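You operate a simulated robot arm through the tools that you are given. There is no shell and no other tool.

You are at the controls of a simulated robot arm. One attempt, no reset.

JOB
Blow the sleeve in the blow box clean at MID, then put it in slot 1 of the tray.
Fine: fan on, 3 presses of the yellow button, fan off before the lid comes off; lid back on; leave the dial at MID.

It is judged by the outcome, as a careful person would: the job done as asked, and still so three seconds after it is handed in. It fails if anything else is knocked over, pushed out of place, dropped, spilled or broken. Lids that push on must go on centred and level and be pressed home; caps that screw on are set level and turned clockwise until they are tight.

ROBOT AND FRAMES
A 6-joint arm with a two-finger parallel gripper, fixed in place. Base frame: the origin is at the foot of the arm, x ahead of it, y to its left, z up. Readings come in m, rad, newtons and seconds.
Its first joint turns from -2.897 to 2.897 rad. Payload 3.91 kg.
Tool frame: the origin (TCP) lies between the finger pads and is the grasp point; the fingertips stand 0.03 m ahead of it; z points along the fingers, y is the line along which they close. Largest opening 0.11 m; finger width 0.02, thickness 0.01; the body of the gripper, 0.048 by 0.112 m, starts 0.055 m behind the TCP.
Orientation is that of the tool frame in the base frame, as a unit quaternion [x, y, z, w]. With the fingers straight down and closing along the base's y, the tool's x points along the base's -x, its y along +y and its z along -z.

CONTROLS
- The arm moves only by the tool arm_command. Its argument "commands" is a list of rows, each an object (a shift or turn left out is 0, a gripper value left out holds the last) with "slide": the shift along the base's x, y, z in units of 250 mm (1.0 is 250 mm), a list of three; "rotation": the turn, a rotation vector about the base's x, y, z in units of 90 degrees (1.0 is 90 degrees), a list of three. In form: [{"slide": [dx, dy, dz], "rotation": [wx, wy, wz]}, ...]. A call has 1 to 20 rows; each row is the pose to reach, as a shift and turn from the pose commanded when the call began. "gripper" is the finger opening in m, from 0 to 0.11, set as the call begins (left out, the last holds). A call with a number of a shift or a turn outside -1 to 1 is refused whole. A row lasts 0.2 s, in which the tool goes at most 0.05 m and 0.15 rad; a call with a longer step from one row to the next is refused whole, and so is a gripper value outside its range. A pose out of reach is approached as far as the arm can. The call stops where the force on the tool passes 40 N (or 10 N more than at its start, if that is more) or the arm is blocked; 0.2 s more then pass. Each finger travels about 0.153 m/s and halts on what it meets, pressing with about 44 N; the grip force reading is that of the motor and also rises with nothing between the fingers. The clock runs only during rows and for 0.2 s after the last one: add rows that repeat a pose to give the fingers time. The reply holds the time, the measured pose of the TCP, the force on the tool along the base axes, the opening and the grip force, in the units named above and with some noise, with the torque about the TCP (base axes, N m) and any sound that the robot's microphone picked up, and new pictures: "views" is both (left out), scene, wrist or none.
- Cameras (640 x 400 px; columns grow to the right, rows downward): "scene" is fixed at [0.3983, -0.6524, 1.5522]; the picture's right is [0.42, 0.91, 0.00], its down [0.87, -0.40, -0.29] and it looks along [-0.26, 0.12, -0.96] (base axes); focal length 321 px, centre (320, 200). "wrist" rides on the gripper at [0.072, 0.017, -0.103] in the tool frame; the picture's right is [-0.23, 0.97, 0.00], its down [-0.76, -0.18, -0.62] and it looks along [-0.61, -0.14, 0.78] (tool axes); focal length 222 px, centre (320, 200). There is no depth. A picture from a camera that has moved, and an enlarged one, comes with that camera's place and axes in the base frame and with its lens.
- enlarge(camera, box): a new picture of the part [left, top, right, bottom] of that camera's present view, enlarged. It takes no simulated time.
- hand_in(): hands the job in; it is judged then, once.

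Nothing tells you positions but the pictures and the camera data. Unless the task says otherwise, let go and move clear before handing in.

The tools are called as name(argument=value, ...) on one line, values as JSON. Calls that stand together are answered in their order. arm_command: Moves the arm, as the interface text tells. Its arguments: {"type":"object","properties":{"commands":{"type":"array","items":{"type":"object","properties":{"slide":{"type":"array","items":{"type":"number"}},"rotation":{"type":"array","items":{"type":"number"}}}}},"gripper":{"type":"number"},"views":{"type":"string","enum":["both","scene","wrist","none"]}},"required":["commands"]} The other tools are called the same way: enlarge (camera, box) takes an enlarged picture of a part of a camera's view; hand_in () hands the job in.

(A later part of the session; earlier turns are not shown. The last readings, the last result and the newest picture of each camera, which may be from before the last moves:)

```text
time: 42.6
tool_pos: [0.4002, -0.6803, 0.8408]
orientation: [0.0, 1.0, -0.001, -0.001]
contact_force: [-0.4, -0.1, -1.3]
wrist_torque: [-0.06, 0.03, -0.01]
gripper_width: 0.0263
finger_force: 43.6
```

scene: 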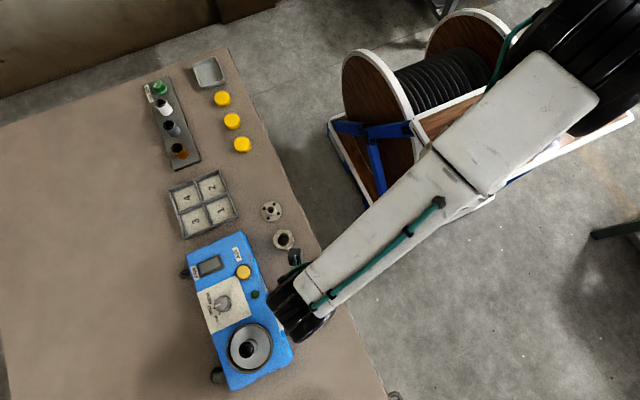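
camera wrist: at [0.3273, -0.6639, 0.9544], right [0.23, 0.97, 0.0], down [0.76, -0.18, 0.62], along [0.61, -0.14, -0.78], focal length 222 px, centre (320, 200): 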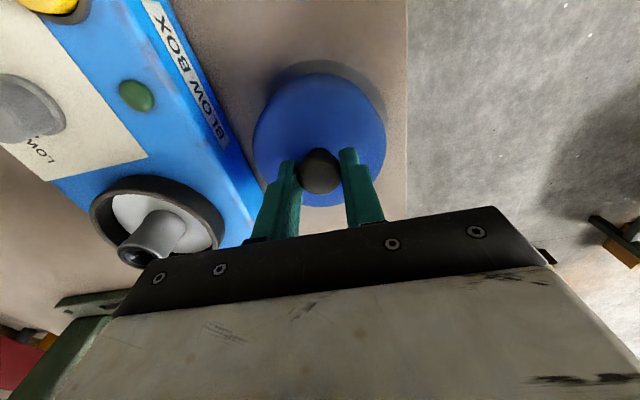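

arm_command(commands=[{"slide": [0, 0, -0.006]}, {"slide": [0, 0, -0.012]}, {"slide": [0, 0, -0.018]}, {"slide": [0, 0, -0.024]}], views="none")

```text
time: 43.6
tool_pos: [0.399, -0.6801, 0.8345]
orientation: [0.0, 1.0, -0.002, -0.001]
contact_force: [0.3, 0.0, -1.6]
wrist_torque: [0.0, 0.0, 0.0]
gripper_width: 0.0266
finger_force: 44.0
```

arm_command(commands=[{"slide": [0, 0, -0.006]}, {"slide": [0, 0, -0.012]}, {"slide": [0, 0, -0.018]}, {"slide": [0, 0, -0.024]}], views="wrist")

enlarge(camera="wrist", box=[220, 20, 420, 220])

```text
time: 44.7
tool_pos: [0.3985, -0.6826, 0.8329]
orientation: [-0.001, 1.0, -0.004, 0.001]
contact_force: [2.1, 0.0, 8.2]
wrist_torque: [0.33, 0.13, -0.04]
gripper_width: 0.0262
finger_force: 43.8
stopped in row 4: the force on the tool passed its limit at 42 N (the readings are from after the stop); the commanded pose is now the measured one
camera wrist: at [0.3276, -0.6653, 0.9356], right [0.23, 0.97, -0.01], down [0.76, -0.17, 0.63], along [0.61, -0.15, -0.78], focal length 222 px, centre (320, 200)
```

wrist: 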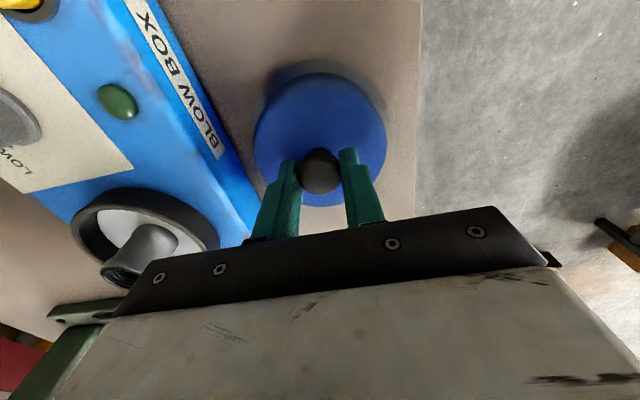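

```text
2.00 times, centred on (320, 120) of wrist
camera zoom: at [0.3276, -0.6653, 0.9356], right [0.23, 0.97, -0.01], down [0.76, -0.17, 0.63], along [0.61, -0.15, -0.78], focal length 444 px, centre (320, 360)
```

zoom: 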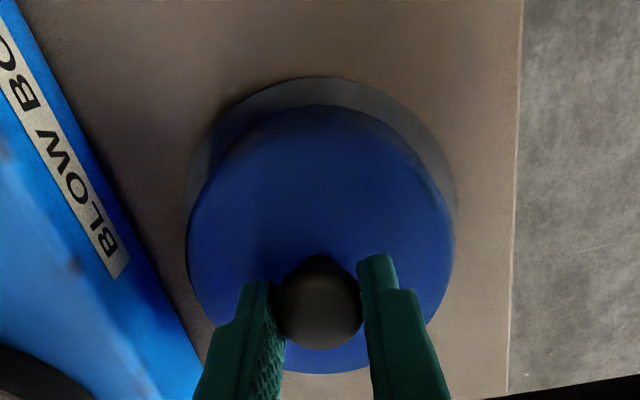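

The lid rests on the table (contact at TCP z≈0.833). Releasing it and rising, levelling the tool again.

arm_command(commands=[{"slide": [0, 0, 0]}, {"slide": [0, 0, 0]}, {"slide": [0, 0, 0]}, {"slide": [0, 0, 0.08]}, {"slide": [0, 0, 0.24]}, {"slide": [0, 0, 0.42], "rotation": [0.005, 0.001, 0]}, {"slide": [0, 0, 0.6], "rotation": [0.005, 0.001, 0]}, {"slide": [0, 0, 0.6], "rotation": [0.005, 0.001, 0]}], gripper=0.06)

enlarge(camera="wrist", box=[200, 0, 440, 200])

```text
time: 46.5
tool_pos: [0.3984, -0.6825, 0.9854]
orientation: [0.0, 1.0, 0.001, 0.0]
contact_force: [1.2, -0.4, -0.2]
wrist_torque: [0.02, 0.01, -0.02]
gripper_width: 0.0604
finger_force: 0.0
camera wrist: at [0.3275, -0.6666, 1.0879], right [0.23, 0.97, 0.0], down [0.76, -0.18, 0.62], along [0.61, -0.14, -0.78], focal length 222 px, centre (320, 200)
```

scene: 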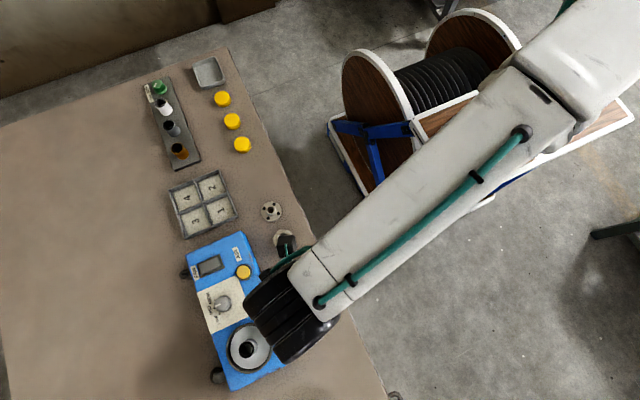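
wrist: 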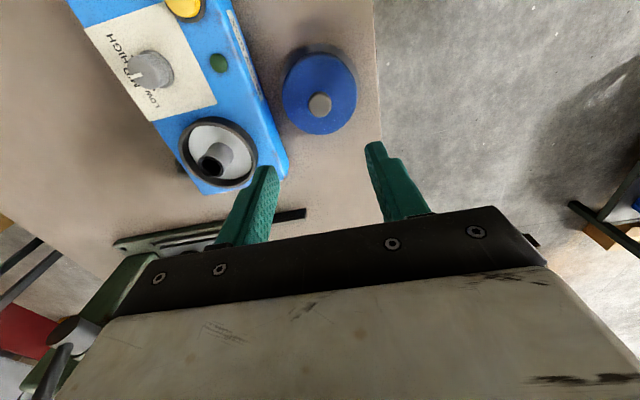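

```text
2.00 times, centred on (320, 100) of wrist
camera zoom: at [0.3275, -0.6666, 1.0879], right [0.23, 0.97, 0.0], down [0.76, -0.18, 0.62], along [0.61, -0.14, -0.78], focal length 444 px, centre (320, 400)
```

zoom: 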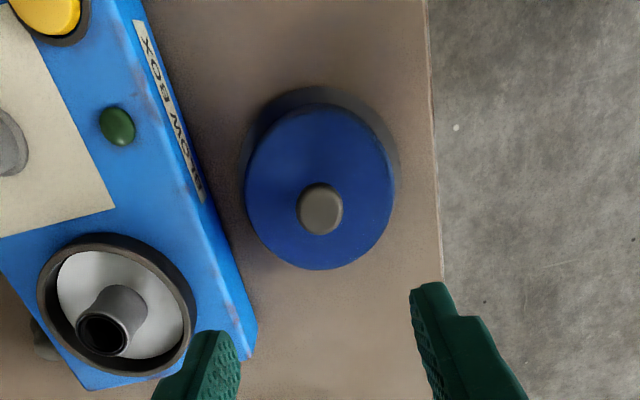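

The lid sits flat and clear of everything. Now moving above the open chamber to measure the sleeve.

arm_command(commands=[{"slide": [0.03, -0.15, 0.04]}, {"slide": [0.06, -0.3, 0.04]}, {"slide": [0.1, -0.45, 0.04]}, {"slide": [0.13, -0.574, 0.04]}, {"slide": [0.13, -0.574, 0.04]}])

enlarge(camera="wrist", box=[240, 50, 400, 180])

enlarge(camera="scene", box=[180, 220, 380, 400])

```text
time: 47.7
tool_pos: [0.4319, -0.8238, 0.9913]
orientation: [0.0, 1.0, 0.001, 0.0]
contact_force: [-0.6, 0.4, 1.1]
wrist_torque: [0.0, -0.01, 0.02]
gripper_width: 0.06
finger_force: 0.2
camera wrist: at [0.36, -0.8096, 1.0952], right [0.23, 0.97, 0.0], down [0.76, -0.18, 0.62], along [0.61, -0.14, -0.78], focal length 222 px, centre (320, 200)
```

scene: 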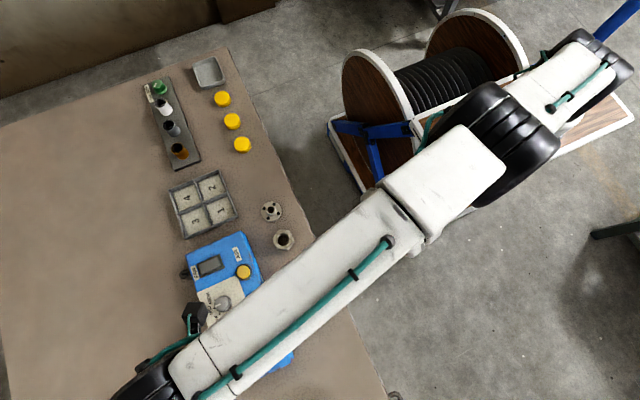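
wrist: 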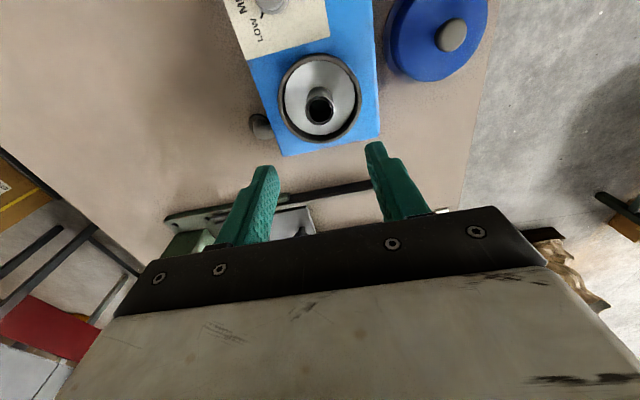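

```text
3.08 times, centred on (320, 115) of wrist
camera zoom: at [0.36, -0.8096, 1.0952], right [0.23, 0.97, 0.0], down [0.76, -0.18, 0.62], along [0.61, -0.14, -0.78], focal length 684 px, centre (320, 462)
```

zoom: 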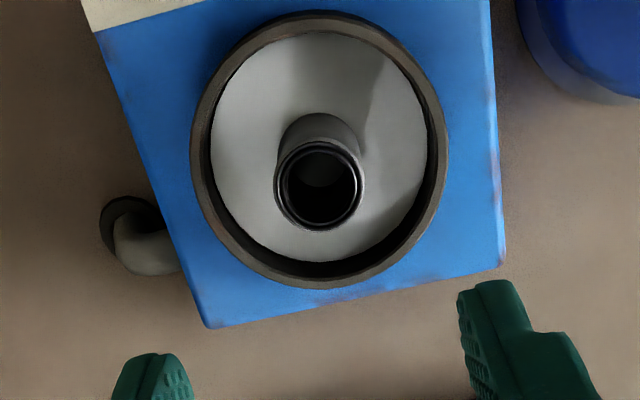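

```text
2.22 times, centred on (280, 310) of scene
camera zoom: at [0.3983, -0.6524, 1.5522], right [0.42, 0.91, 0.0], down [0.87, -0.4, -0.29], along [-0.26, 0.12, -0.96], focal length 714 px, centre (409, -44)
```

zoom: 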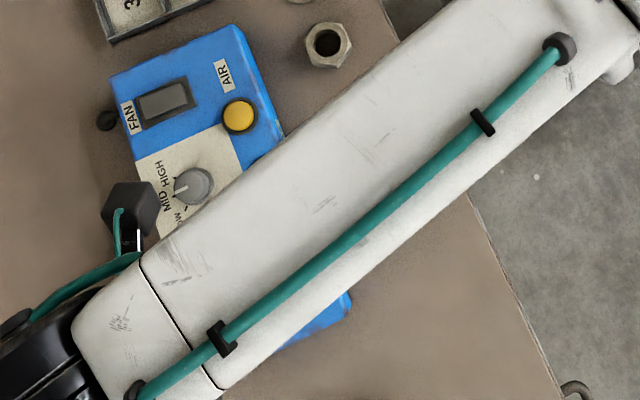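

Sleeve: outer diameter ≈ 31 mm, centre ≈ (0.432, −0.827), top z ≈ 0.85. Lowering partway with the gripper at 50 mm and rechecking.

arm_command(commands=[{"slide": [0, -0.002, -0.12]}, {"slide": [0, -0.002, -0.24]}, {"slide": [0, -0.002, -0.36]}, {"slide": [0, -0.002, -0.36]}], gripper=0.05, views="wrist")

enlarge(camera="wrist", box=[240, 80, 400, 210])

```text
time: 48.7
tool_pos: [0.432, -0.8241, 0.9003]
orientation: [0.0, 1.0, 0.0, 0.0]
contact_force: [0.1, 0.4, -0.4]
wrist_torque: [0.0, -0.02, 0.0]
gripper_width: 0.0502
finger_force: 0.0
camera wrist: at [0.3599, -0.8086, 1.0033], right [0.23, 0.97, 0.0], down [0.76, -0.18, 0.62], along [0.61, -0.14, -0.78], focal length 222 px, centre (320, 200)
```

wrist: 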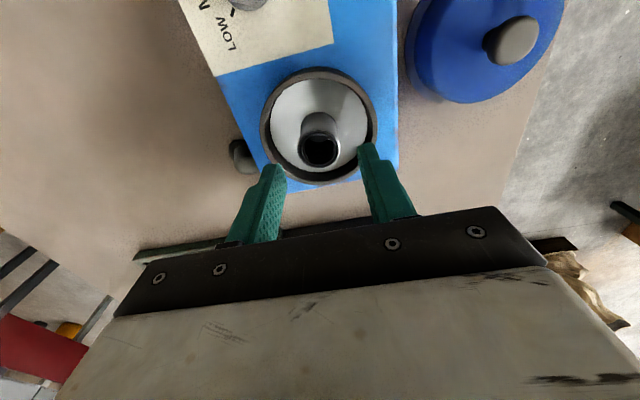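

```text
3.08 times, centred on (320, 145) of wrist
camera zoom: at [0.3599, -0.8086, 1.0033], right [0.23, 0.97, 0.0], down [0.76, -0.18, 0.62], along [0.61, -0.14, -0.78], focal length 684 px, centre (320, 369)
```

zoom: 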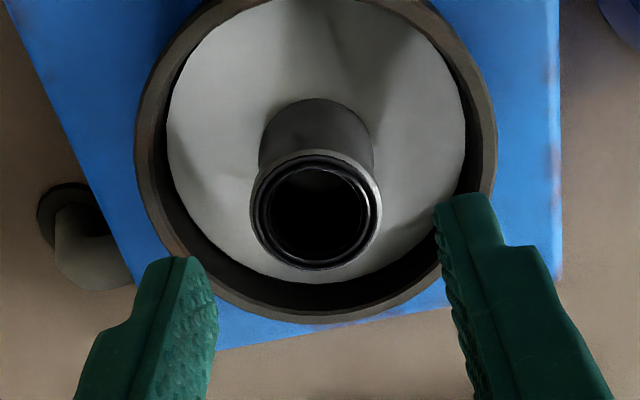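

Sleeve top centre refined to (0.433, −0.827, 0.847), floor ≈0.811. Descending to tip height ≈0.828, checking for contact.

arm_command(commands=[{"slide": [0.004, -0.006, -0.05]}, {"slide": [0.004, -0.006, -0.1]}, {"slide": [0.004, -0.006, -0.14]}, {"slide": [0.004, -0.006, -0.155]}, {"slide": [0.004, -0.006, -0.168]}], views="wrist")

enlarge(camera="wrist", box=[240, 90, 400, 220])

```text
time: 49.9
tool_pos: [0.4336, -0.8278, 0.8588]
orientation: [0.0, 1.0, 0.001, 0.001]
contact_force: [-0.6, 0.5, 0.7]
wrist_torque: [0.0, 0.0, -0.02]
gripper_width: 0.0501
finger_force: 0.0
camera wrist: at [0.3613, -0.8114, 0.9622], right [0.23, 0.97, 0.0], down [0.76, -0.18, 0.62], along [0.61, -0.14, -0.78], focal length 222 px, centre (320, 200)
```

wrist: 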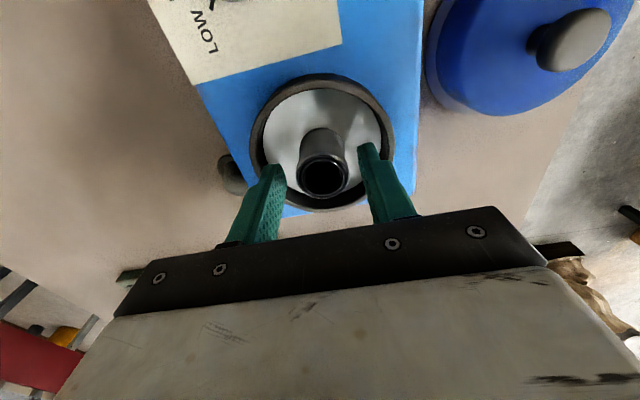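

```text
3.08 times, centred on (320, 155) of wrist
camera zoom: at [0.3613, -0.8114, 0.9622], right [0.23, 0.97, 0.0], down [0.76, -0.18, 0.62], along [0.61, -0.14, -0.78], focal length 684 px, centre (320, 338)
```

zoom: 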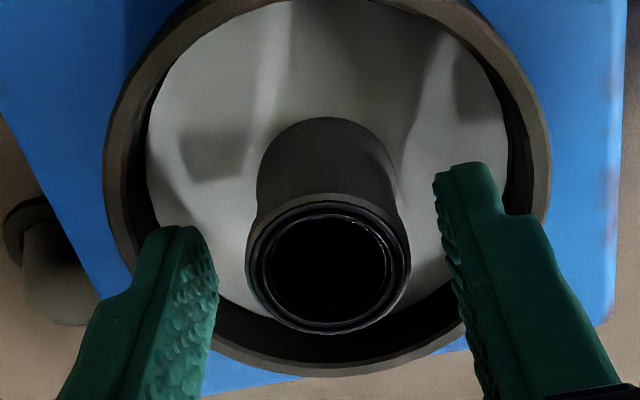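

Fingers are inside the chamber without contact. Shifting 1.3 mm to centre, then closing on the sleeve.

arm_command(commands=[{"slide": [0, 0.005, 0]}, {"slide": [0, 0.005, 0]}, {"slide": [0, 0.005, 0]}, {"slide": [0, 0.005, 0]}], gripper=0.02, views="wrist")

enlarge(camera="wrist", box=[240, 90, 400, 220])

```text
time: 50.9
tool_pos: [0.4336, -0.8267, 0.8587]
orientation: [0.0, 1.0, 0.001, 0.0]
contact_force: [0.7, 0.7, 0.1]
wrist_torque: [0.03, 0.06, 0.02]
gripper_width: 0.031
finger_force: 44.3
camera wrist: at [0.3614, -0.8103, 0.9625], right [0.23, 0.97, 0.0], down [0.76, -0.18, 0.62], along [0.61, -0.14, -0.78], focal length 222 px, centre (320, 200)
```

wrist: 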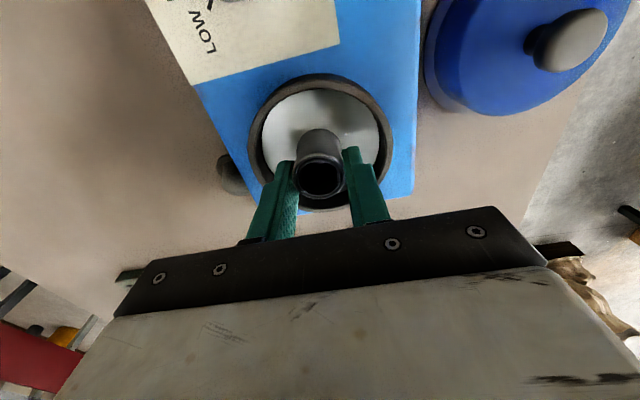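

```text
3.08 times, centred on (320, 155) of wrist
camera zoom: at [0.3614, -0.8103, 0.9625], right [0.23, 0.97, 0.0], down [0.76, -0.18, 0.62], along [0.61, -0.14, -0.78], focal length 684 px, centre (320, 338)
```

zoom: 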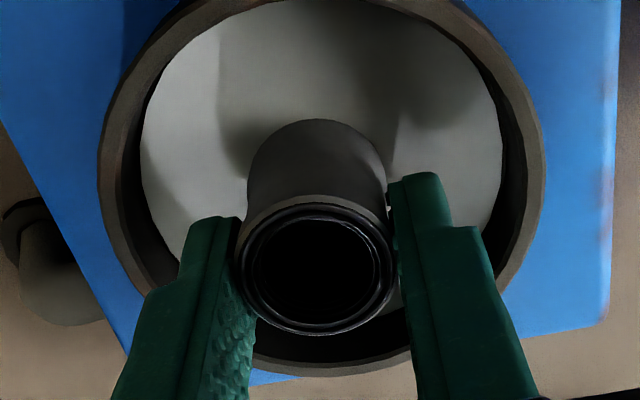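

Gripped at 31 mm with negligible side load. Lifting straight up.

arm_command(commands=[{"slide": [0, 0, 0.02]}, {"slide": [0, 0, 0.05]}, {"slide": [0, 0, 0.1]}, {"slide": [0, 0, 0.2]}, {"slide": [0, 0, 0.35]}, {"slide": [0, 0, 0.5]}, {"slide": [0, 0, 0.5]}])

enlarge(camera="wrist", box=[220, 40, 420, 220])

```text
time: 52.5
tool_pos: [0.4324, -0.8269, 0.9822]
orientation: [-0.001, 1.0, 0.001, 0.0]
contact_force: [-0.4, -1.3, -0.6]
wrist_torque: [-0.02, 0.01, 0.01]
gripper_width: 0.0305
finger_force: 44.3
camera wrist: at [0.3602, -0.8104, 1.0862], right [0.23, 0.97, 0.0], down [0.76, -0.18, 0.62], along [0.61, -0.14, -0.78], focal length 222 px, centre (320, 200)
```

scene: 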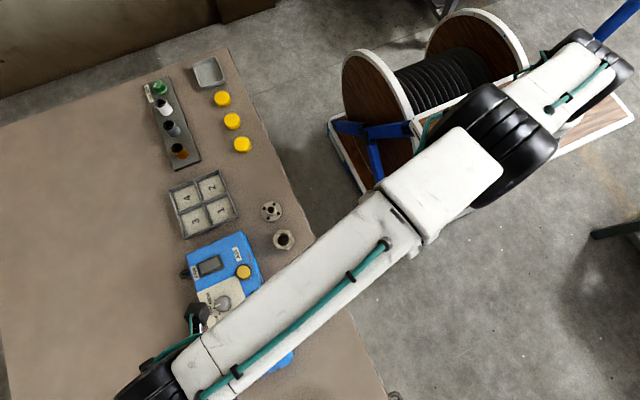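
wrist: 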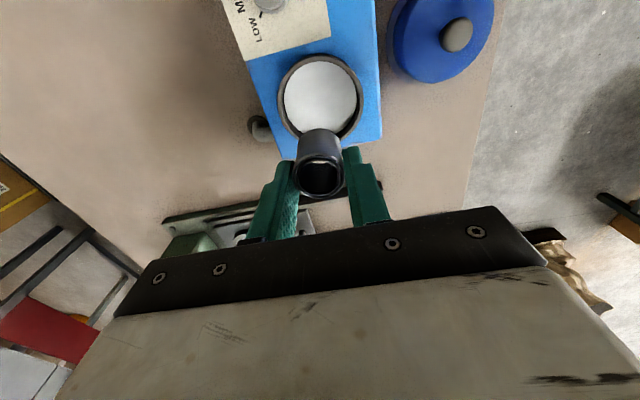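

```text
2.22 times, centred on (320, 130) of wrist
camera zoom: at [0.3602, -0.8104, 1.0862], right [0.23, 0.97, 0.0], down [0.76, -0.18, 0.62], along [0.61, -0.14, -0.78], focal length 494 px, centre (320, 356)
```

zoom: 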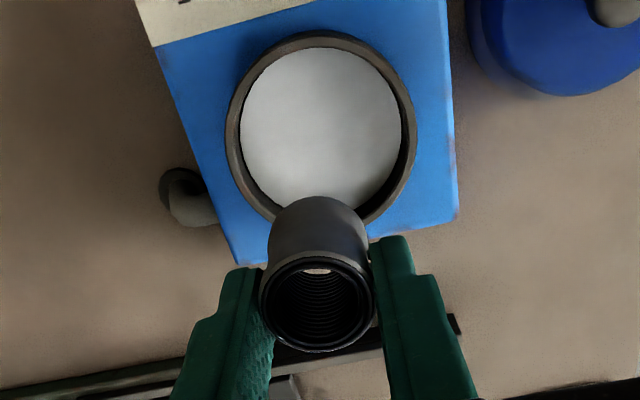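

The sleeve is out and the chamber is empty. Carrying it over toward the tray, staying high, and looking at the slots.

arm_command(commands=[{"slide": [-0.18, 0.02, 0.04]}, {"slide": [-0.36, 0.04, 0.08]}, {"slide": [-0.54, 0.06, 0.08]}, {"slide": [-0.72, 0.08, 0.08]}, {"slide": [-0.88, 0.1, 0.08]}, {"slide": [-1.0, 0.11, 0.08]}, {"slide": [-1.0, 0.11, 0.08]}])

enlarge(camera="wrist", box=[220, 0, 420, 180])

```text
time: 54.1
tool_pos: [0.1806, -0.797, 1.0048]
orientation: [0.0, 1.0, 0.0, 0.0]
contact_force: [-0.4, -0.5, -1.5]
wrist_torque: [-0.01, 0.01, 0.0]
gripper_width: 0.0305
finger_force: 43.6
camera wrist: at [0.1099, -0.7807, 1.1079], right [0.23, 0.97, 0.0], down [0.76, -0.18, 0.62], along [0.61, -0.14, -0.78], focal length 222 px, centre (320, 200)
```

scene: 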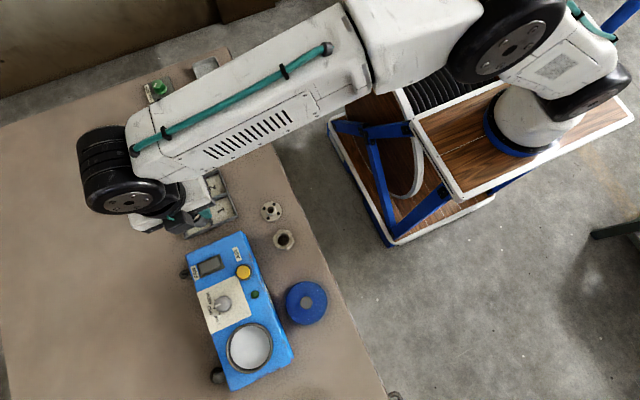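
wrist: 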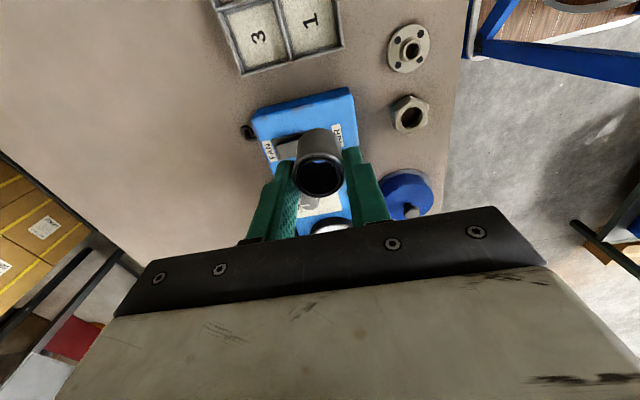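

```text
2.22 times, centred on (320, 90) of wrist
camera zoom: at [0.1099, -0.7807, 1.1079], right [0.23, 0.97, 0.0], down [0.76, -0.18, 0.62], along [0.61, -0.14, -0.78], focal length 494 px, centre (320, 444)
```

zoom: 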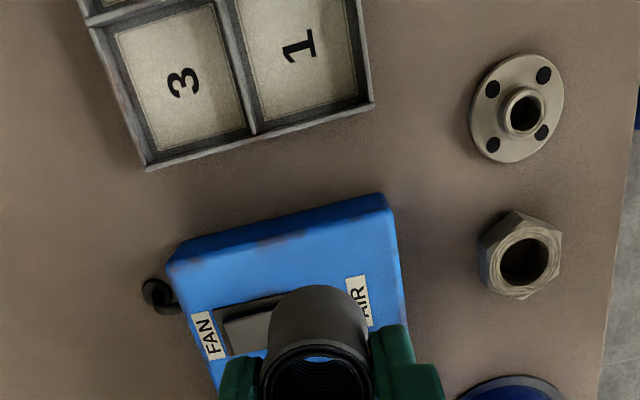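

arm_command(commands=[{"slide": [-0.15, 0, 0]}, {"slide": [-0.3, 0, 0]}, {"slide": [-0.3, 0, 0]}], views="wrist")

enlarge(camera="wrist", box=[230, 10, 400, 140])

```text
time: 54.9
tool_pos: [0.1071, -0.7981, 1.0042]
orientation: [0.0, 1.0, 0.001, 0.0]
contact_force: [0.2, 0.0, -2.4]
wrist_torque: [0.01, 0.01, -0.02]
gripper_width: 0.0307
finger_force: 44.0
camera wrist: at [0.0347, -0.782, 1.1074], right [0.23, 0.97, 0.0], down [0.76, -0.18, 0.62], along [0.61, -0.14, -0.78], focal length 222 px, centre (320, 200)
```

wrist: 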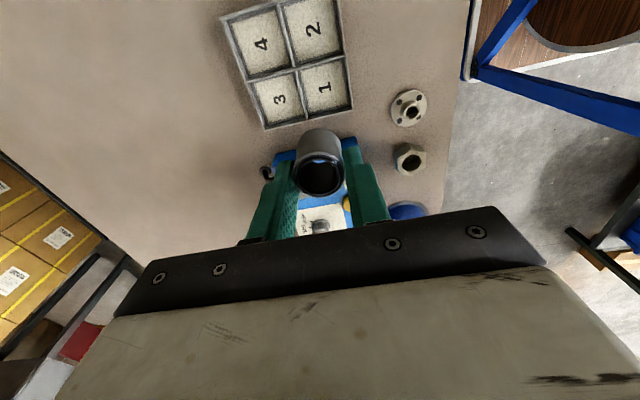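

```text
3.08 times, centred on (315, 75) of wrist
camera zoom: at [0.0347, -0.782, 1.1074], right [0.23, 0.97, 0.0], down [0.76, -0.18, 0.62], along [0.61, -0.14, -0.78], focal length 684 px, centre (335, 585)
```

zoom: 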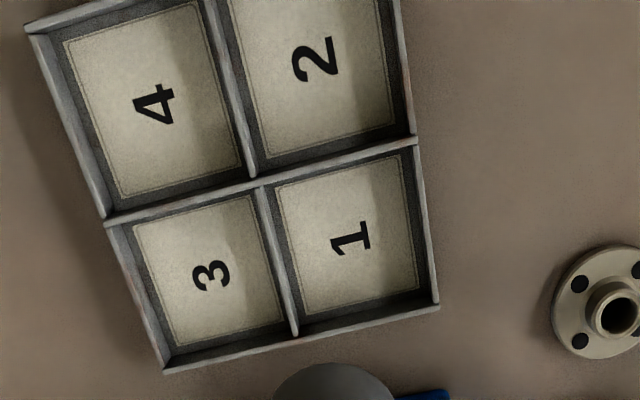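

Slot 1 centre ≈ (0.105, −0.792), interior about 60 mm wide, aligned with my gripper. Moving over it and lowering partway.

arm_command(commands=[{"slide": [-0.007, 0.026, 0]}, {"slide": [-0.007, 0.026, -0.18]}, {"slide": [-0.007, 0.026, -0.36]}, {"slide": [-0.007, 0.026, -0.5]}, {"slide": [-0.007, 0.026, -0.56]}, {"slide": [-0.007, 0.026, -0.56]}])

enlarge(camera="wrist", box=[220, 40, 420, 220])

enlarge(camera="scene", box=[130, 140, 290, 270])

```text
time: 56.3
tool_pos: [0.1055, -0.7914, 0.8659]
orientation: [0.0, 1.0, 0.001, 0.0]
contact_force: [-0.6, -0.2, -1.6]
wrist_torque: [-0.01, -0.02, -0.01]
gripper_width: 0.0306
finger_force: 43.6
camera wrist: at [0.0343, -0.7772, 0.9685], right [0.23, 0.97, 0.0], down [0.76, -0.18, 0.62], along [0.61, -0.14, -0.78], focal length 222 px, centre (320, 200)
```

scene: 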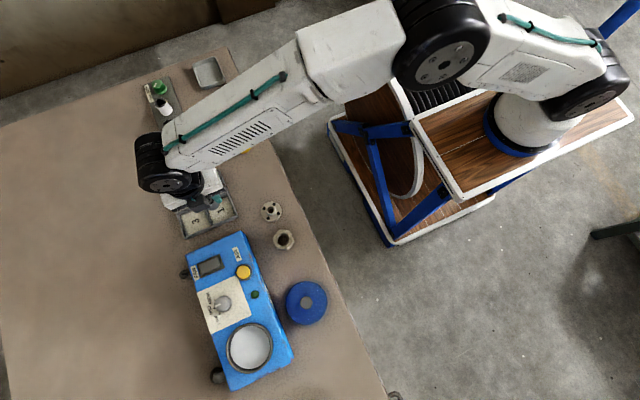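
wrist: 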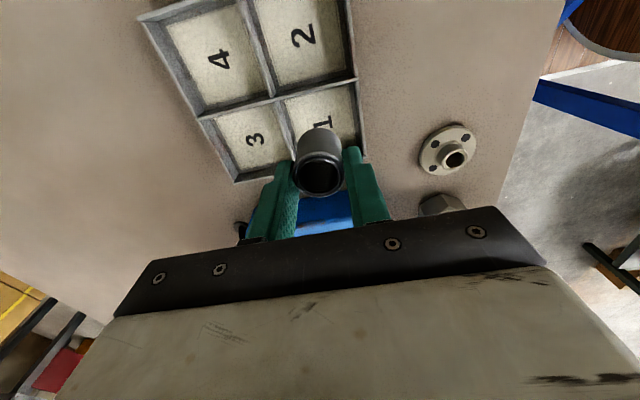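

```text
2.22 times, centred on (320, 130) of wrist
camera zoom: at [0.0343, -0.7772, 0.9685], right [0.23, 0.97, 0.0], down [0.76, -0.18, 0.62], along [0.61, -0.14, -0.78], focal length 494 px, centre (320, 356)
```

zoom: 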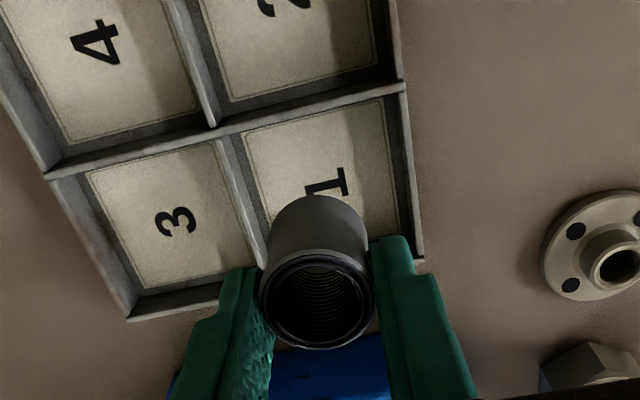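

```text
3.08 times, centred on (210, 205) of scene
camera zoom: at [0.3983, -0.6524, 1.5522], right [0.42, 0.91, 0.0], down [0.87, -0.4, -0.29], along [-0.26, 0.12, -0.96], focal length 989 px, centre (658, 185)
```

zoom: 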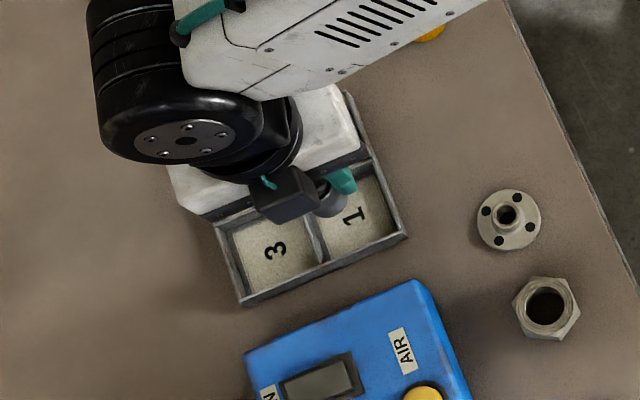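

Slot floor ≈ z 0.755, centre ≈ (0.108, −0.7925). Small x correction and continue lowering.

arm_command(commands=[{"slide": [0.007, 0, 0]}, {"slide": [0.007, 0, -0.08]}, {"slide": [0.007, 0, -0.16]}, {"slide": [0.007, 0, -0.184]}, {"slide": [0.007, 0, -0.184]}], views="wrist")

enlarge(camera="wrist", box=[220, 40, 420, 220])

```text
time: 57.5
tool_pos: [0.1084, -0.7915, 0.8179]
orientation: [0.0, 1.0, 0.001, 0.0]
contact_force: [-0.1, -0.1, -1.0]
wrist_torque: [0.0, 0.04, -0.02]
gripper_width: 0.0306
finger_force: 44.1
camera wrist: at [0.0362, -0.7765, 0.9218], right [0.23, 0.97, 0.0], down [0.76, -0.18, 0.62], along [0.61, -0.14, -0.78], focal length 222 px, centre (320, 200)
```

wrist: 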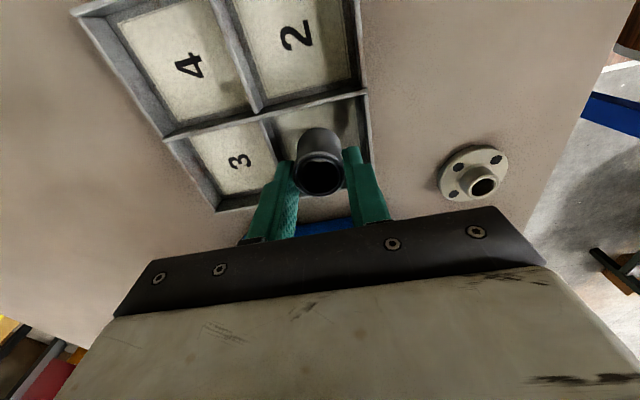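

```text
2.22 times, centred on (320, 130) of wrist
camera zoom: at [0.0362, -0.7765, 0.9218], right [0.23, 0.97, 0.0], down [0.76, -0.18, 0.62], along [0.61, -0.14, -0.78], focal length 494 px, centre (320, 356)
```

zoom: 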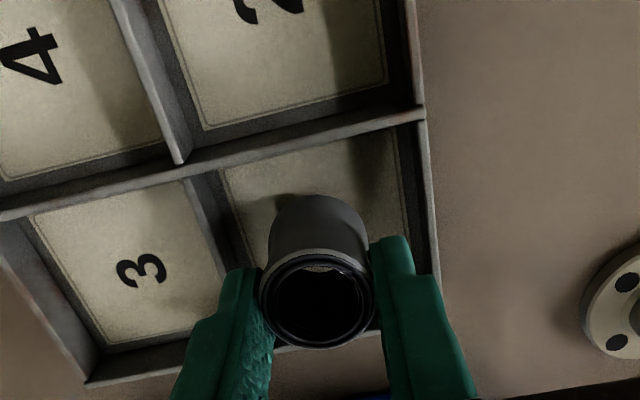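

arm_command(commands=[{"slide": [0, 0, -0.012]}, {"slide": [0, 0, -0.024]}, {"slide": [0, 0, -0.036]}, {"slide": [0, 0, -0.044]}], views="wrist")

enlarge(camera="wrist", box=[220, 40, 420, 220])

```text
time: 58.5
tool_pos: [0.1077, -0.7932, 0.8106]
orientation: [0.0, 1.0, 0.0, 0.0]
contact_force: [2.6, 4.1, 17.7]
wrist_torque: [0.23, -0.06, 0.01]
gripper_width: 0.0306
finger_force: 44.2
camera wrist: at [0.0359, -0.7763, 0.9134], right [0.23, 0.97, 0.0], down [0.76, -0.18, 0.62], along [0.61, -0.14, -0.78], focal length 222 px, centre (320, 200)
```

wrist: 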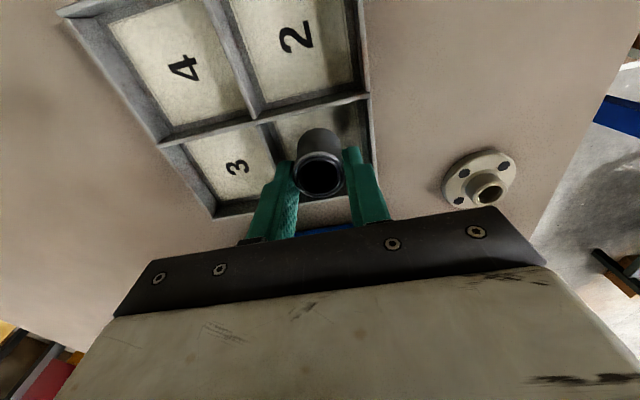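

```text
2.22 times, centred on (320, 130) of wrist
camera zoom: at [0.0359, -0.7763, 0.9134], right [0.23, 0.97, 0.0], down [0.76, -0.18, 0.62], along [0.61, -0.14, -0.78], focal length 494 px, centre (320, 356)
```

zoom: 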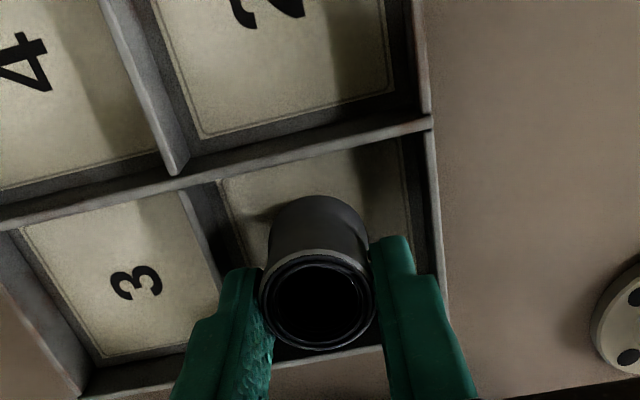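

The sleeve is on the slot floor (contact at TCP z≈0.811). Easing off 1 mm, then opening just enough to release.

arm_command(commands=[{"slide": [0, 0, 0.004]}, {"slide": [0, 0, 0.004]}], views="none")

arm_command(commands=[{"slide": [0, 0, 0]}, {"slide": [0, 0, 0]}, {"slide": [0, 0, 0]}], gripper=0.04, views="wrist")

enlarge(camera="wrist", box=[220, 40, 420, 220])

```text
time: 59.1
tool_pos: [0.1069, -0.7925, 0.8094]
orientation: [0.0, 1.0, 0.0, -0.001]
contact_force: [-0.3, -5.8, 13.7]
wrist_torque: [-0.13, 0.05, -0.02]
gripper_width: 0.0307
finger_force: 44.4
```

```text
time: 59.9
tool_pos: [0.109, -0.7919, 0.8089]
orientation: [-0.001, 1.0, 0.001, 0.001]
contact_force: [-0.6, 2.0, 0.0]
wrist_torque: [0.03, 0.04, 0.01]
gripper_width: 0.0399
finger_force: 0.1
camera wrist: at [0.0361, -0.7761, 0.9113], right [0.23, 0.97, 0.0], down [0.76, -0.18, 0.62], along [0.61, -0.14, -0.78], focal length 222 px, centre (320, 200)
```

wrist: 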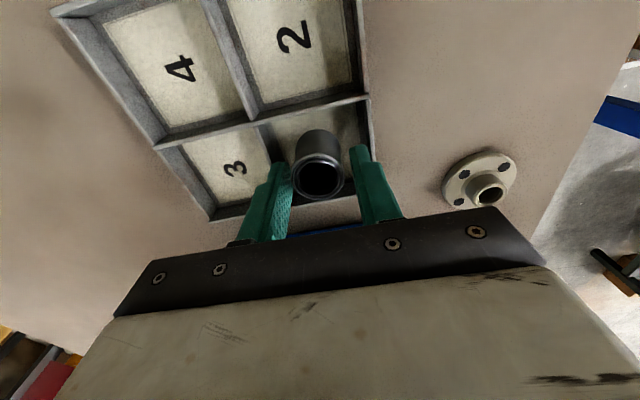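

```text
2.22 times, centred on (320, 130) of wrist
camera zoom: at [0.0361, -0.7761, 0.9113], right [0.23, 0.97, 0.0], down [0.76, -0.18, 0.62], along [0.61, -0.14, -0.78], focal length 494 px, centre (320, 356)
```

zoom: 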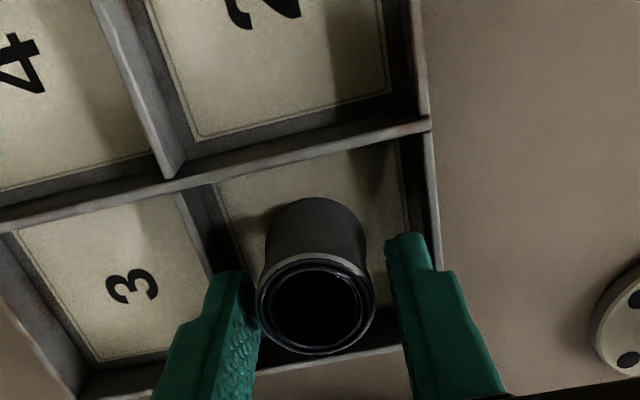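

Released; the sleeve stands upright in slot 1. Rising straight up.

arm_command(commands=[{"slide": [0, -0.002, 0.03]}, {"slide": [0, -0.002, 0.1]}, {"slide": [0, -0.002, 0.2]}, {"slide": [0, -0.002, 0.38]}, {"slide": [0, -0.002, 0.56]}, {"slide": [0, -0.002, 0.74]}, {"slide": [0, -0.002, 0.74]}])

enlarge(camera="wrist", box=[220, 0, 420, 160])

```text
time: 61.5
tool_pos: [0.1077, -0.7913, 0.9957]
orientation: [-0.001, 1.0, 0.001, 0.0]
contact_force: [-0.2, 0.5, -0.3]
wrist_torque: [-0.01, 0.02, 0.0]
gripper_width: 0.0399
finger_force: 0.1
camera wrist: at [0.0372, -0.7759, 1.0998], right [0.23, 0.97, 0.0], down [0.76, -0.18, 0.62], along [0.61, -0.14, -0.78], focal length 222 px, centre (320, 200)
```

scene: 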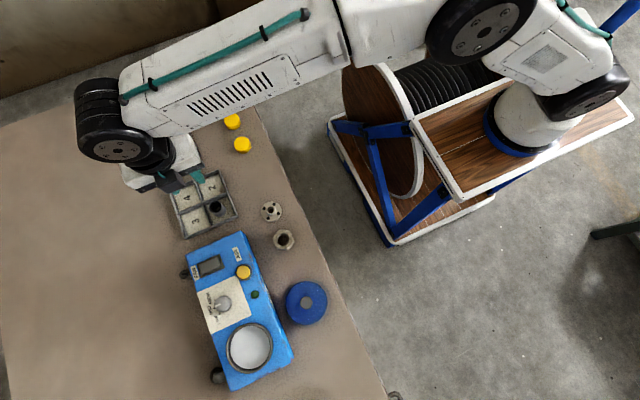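
wrist: 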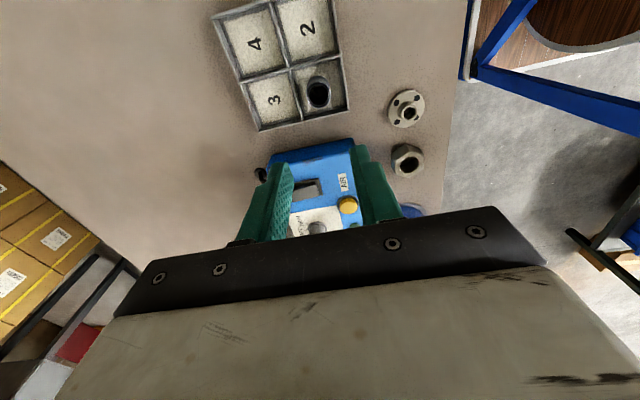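

```text
2.50 times, centred on (320, 80) of wrist
camera zoom: at [0.0372, -0.7759, 1.0998], right [0.23, 0.97, 0.0], down [0.76, -0.18, 0.62], along [0.61, -0.14, -0.78], focal length 555 px, centre (320, 500)
```

zoom: 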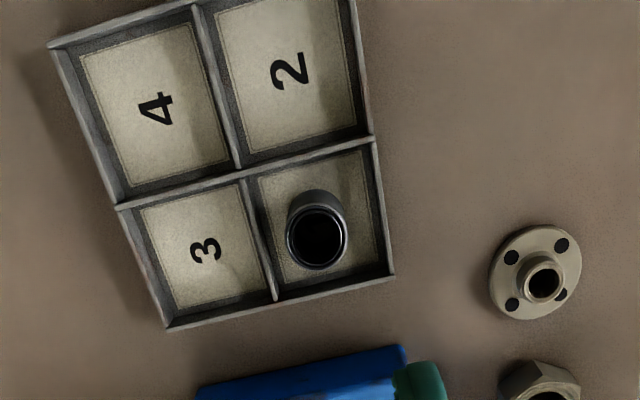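

Sleeve is upright in slot 1, nothing disturbed. Now going back to the lid: I'll retrace to the exact xy where I released it.

arm_command(commands=[{"slide": [0.17, 0.06, 0]}, {"slide": [0.34, 0.12, 0]}, {"slide": [0.51, 0.18, 0]}, {"slide": [0.68, 0.25, 0]}, {"slide": [0.85, 0.32, 0]}, {"slide": [1.0, 0.4, 0]}, {"slide": [1.0, 0.4, 0]}], gripper=0.06, views="none")

arm_command(commands=[{"slide": [0.166, 0.041, -0.05]}, {"slide": [0.166, 0.041, -0.2]}, {"slide": [0.166, 0.041, -0.36]}, {"slide": [0.166, 0.041, -0.36]}])

enlarge(camera="wrist", box=[220, 40, 420, 220])

enlarge(camera="scene", box=[130, 140, 290, 270])

```text
time: 63.1
tool_pos: [0.3567, -0.692, 0.9941]
orientation: [0.0, 1.0, 0.001, 0.001]
contact_force: [1.1, 0.3, -0.1]
wrist_torque: [0.04, -0.02, -0.01]
gripper_width: 0.0598
finger_force: 0.0
```

```text
time: 64.1
tool_pos: [0.4001, -0.6822, 0.9049]
orientation: [0.0, 1.0, 0.001, 0.001]
contact_force: [-0.6, 0.6, 0.6]
wrist_torque: [-0.01, 0.03, -0.01]
gripper_width: 0.0596
finger_force: 0.0
camera wrist: at [0.3281, -0.6677, 1.0079], right [0.23, 0.97, 0.0], down [0.76, -0.18, 0.62], along [0.61, -0.14, -0.78], focal length 222 px, centre (320, 200)
```

scene: 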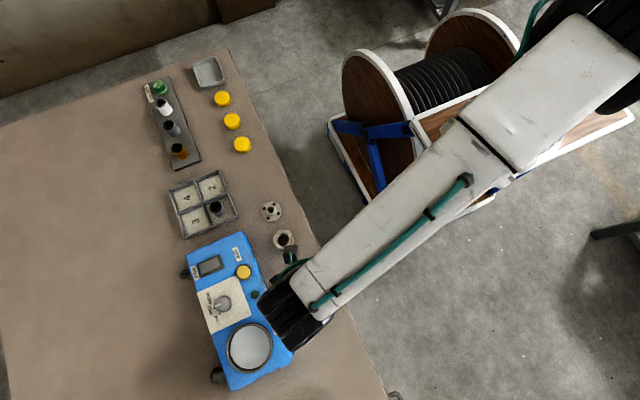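
wrist: 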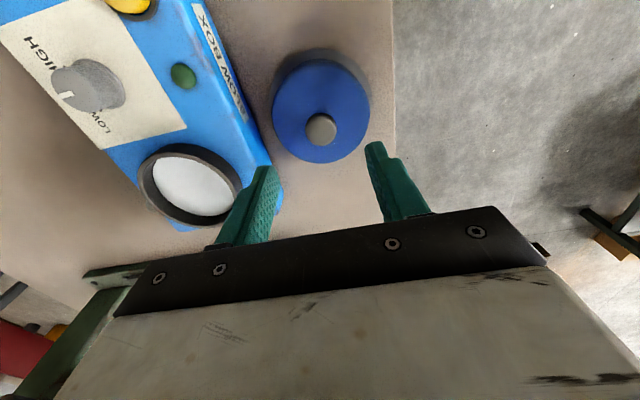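

```text
2.22 times, centred on (320, 130) of wrist
camera zoom: at [0.3281, -0.6677, 1.0079], right [0.23, 0.97, 0.0], down [0.76, -0.18, 0.62], along [0.61, -0.14, -0.78], focal length 494 px, centre (320, 356)
```

zoom: 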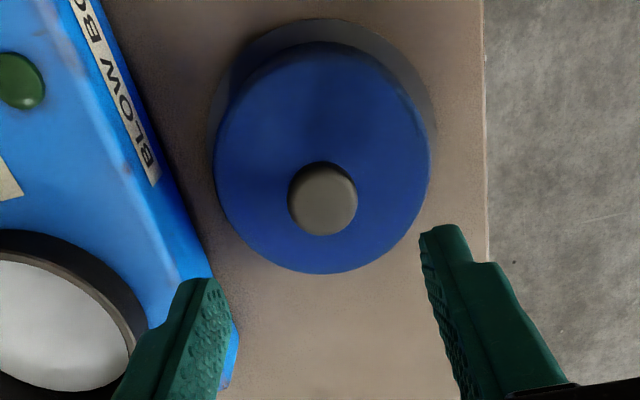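

```text
3.08 times, centred on (210, 205) of scene
camera zoom: at [0.3983, -0.6524, 1.5522], right [0.42, 0.91, 0.0], down [0.87, -0.4, -0.29], along [-0.26, 0.12, -0.96], focal length 989 px, centre (658, 185)
```

zoom: 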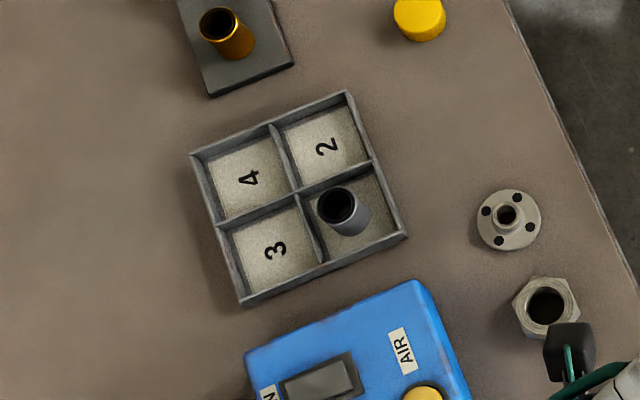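

Lid as I left it, sleeve visible upright in slot 1. Descending to the same grip height and closing on the knob.

arm_command(commands=[{"slide": [0, 0, -0.12]}, {"slide": [0, 0, -0.22]}, {"slide": [0, 0, -0.27]}, {"slide": [0, 0, -0.285]}, {"slide": [0, 0, -0.285]}], views="wrist")

enlarge(camera="wrist", box=[220, 40, 420, 220])

```text
time: 65.3
tool_pos: [0.3997, -0.6828, 0.8314]
orientation: [0.0, 1.0, 0.001, 0.0]
contact_force: [-0.1, 0.1, -0.3]
wrist_torque: [0.01, -0.02, -0.01]
gripper_width: 0.0602
finger_force: 0.1
camera wrist: at [0.3275, -0.6665, 0.9355], right [0.23, 0.97, 0.0], down [0.76, -0.18, 0.62], along [0.61, -0.14, -0.78], focal length 222 px, centre (320, 200)
```

wrist: 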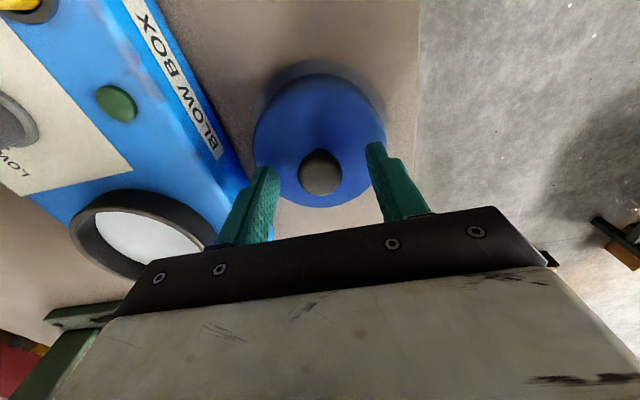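

```text
2.22 times, centred on (320, 130) of wrist
camera zoom: at [0.3275, -0.6665, 0.9355], right [0.23, 0.97, 0.0], down [0.76, -0.18, 0.62], along [0.61, -0.14, -0.78], focal length 494 px, centre (320, 356)
```

zoom: 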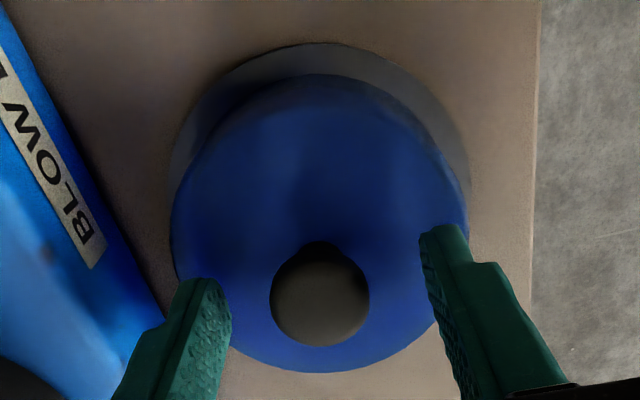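

Fingers straddle the knob with no contact. Closing.

arm_command(commands=[{"slide": [0, 0, 0]}, {"slide": [0, 0, 0]}, {"slide": [0, 0, 0]}, {"slide": [0, 0, 0]}], gripper=0.015, views="none")

arm_command(commands=[{"slide": [0, 0, 0.02]}, {"slide": [0, 0, 0.06]}, {"slide": [0, 0, 0.2]}, {"slide": [0, 0, 0.38]}, {"slide": [0, 0, 0.56]}, {"slide": [0, 0, 0.68]}, {"slide": [0, 0, 0.68]}])

enlarge(camera="wrist", box=[220, 40, 420, 220])

```text
time: 66.3
tool_pos: [0.3997, -0.6808, 0.8327]
orientation: [-0.001, 1.0, 0.001, 0.001]
contact_force: [-0.2, -0.6, -0.3]
wrist_torque: [-0.02, -0.01, 0.05]
gripper_width: 0.0265
finger_force: 43.6
```

```text
time: 67.9
tool_pos: [0.3987, -0.6821, 1.002]
orientation: [0.0, 1.0, 0.0, 0.0]
contact_force: [0.1, 0.0, -0.4]
wrist_torque: [-0.01, -0.01, -0.02]
gripper_width: 0.0266
finger_force: 44.3
camera wrist: at [0.3268, -0.6672, 1.105], right [0.23, 0.97, 0.0], down [0.76, -0.18, 0.62], along [0.61, -0.14, -0.78], focal length 222 px, centre (320, 200)
```

scene: 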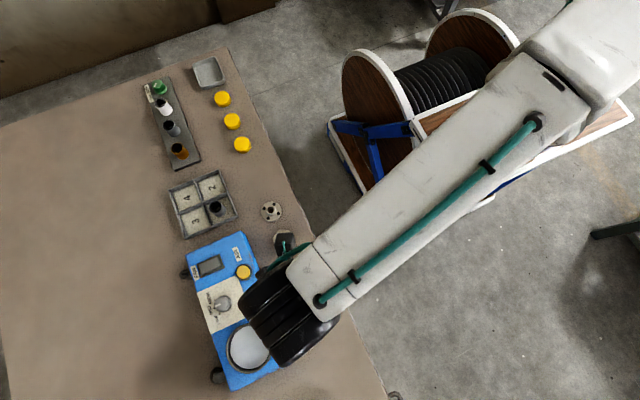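
wrist: 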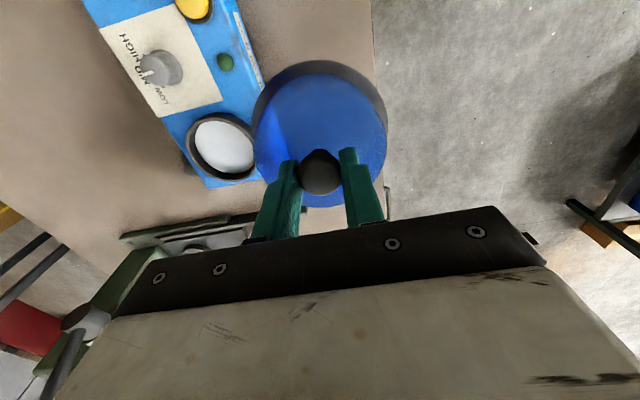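

```text
2.22 times, centred on (320, 130) of wrist
camera zoom: at [0.3268, -0.6672, 1.105], right [0.23, 0.97, 0.0], down [0.76, -0.18, 0.62], along [0.61, -0.14, -0.78], focal length 494 px, centre (320, 356)
```

zoom: 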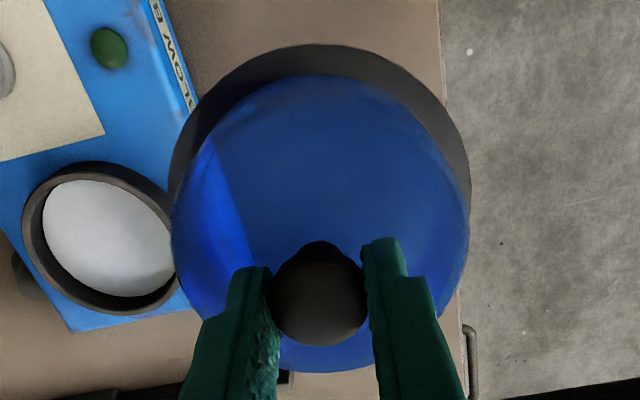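

Lid held level. Carrying it back over the chamber (shift +32 mm x, −144 mm y, the reverse of before) and lowering partway for an alignment check.

arm_command(commands=[{"slide": [0.03, -0.15, 0]}, {"slide": [0.06, -0.3, 0]}, {"slide": [0.1, -0.45, 0]}, {"slide": [0.128, -0.576, 0]}, {"slide": [0.128, -0.576, -0.1]}, {"slide": [0.128, -0.576, -0.2]}, {"slide": [0.128, -0.576, -0.25]}, {"slide": [0.128, -0.576, -0.25]}])

enlarge(camera="wrist", box=[220, 40, 420, 220])

```text
time: 69.7
tool_pos: [0.4316, -0.8259, 0.9407]
orientation: [0.0, 1.0, 0.001, 0.0]
contact_force: [0.5, -0.1, -1.4]
wrist_torque: [0.02, 0.0, 0.01]
gripper_width: 0.0263
finger_force: 44.1
camera wrist: at [0.3599, -0.8099, 1.0435], right [0.23, 0.97, 0.0], down [0.76, -0.18, 0.62], along [0.61, -0.14, -0.78], focal length 222 px, centre (320, 200)
```

scene: 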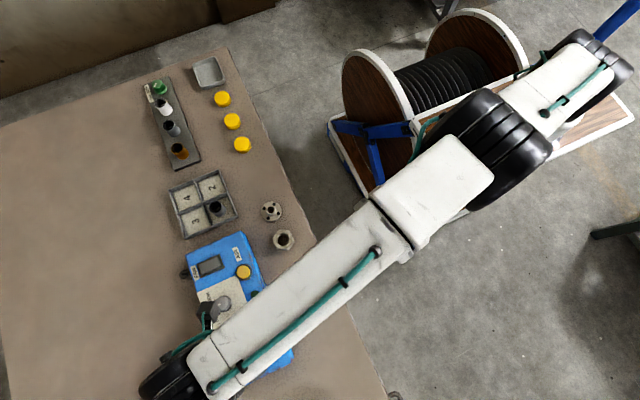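
wrist: 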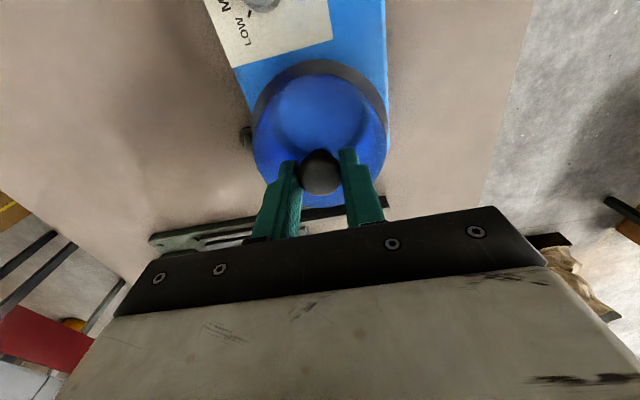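

```text
2.22 times, centred on (320, 130) of wrist
camera zoom: at [0.3599, -0.8099, 1.0435], right [0.23, 0.97, 0.0], down [0.76, -0.18, 0.62], along [0.61, -0.14, -0.78], focal length 494 px, centre (320, 356)
```

zoom: 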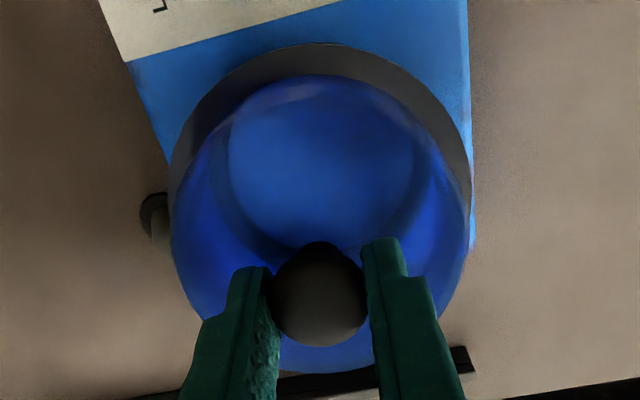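

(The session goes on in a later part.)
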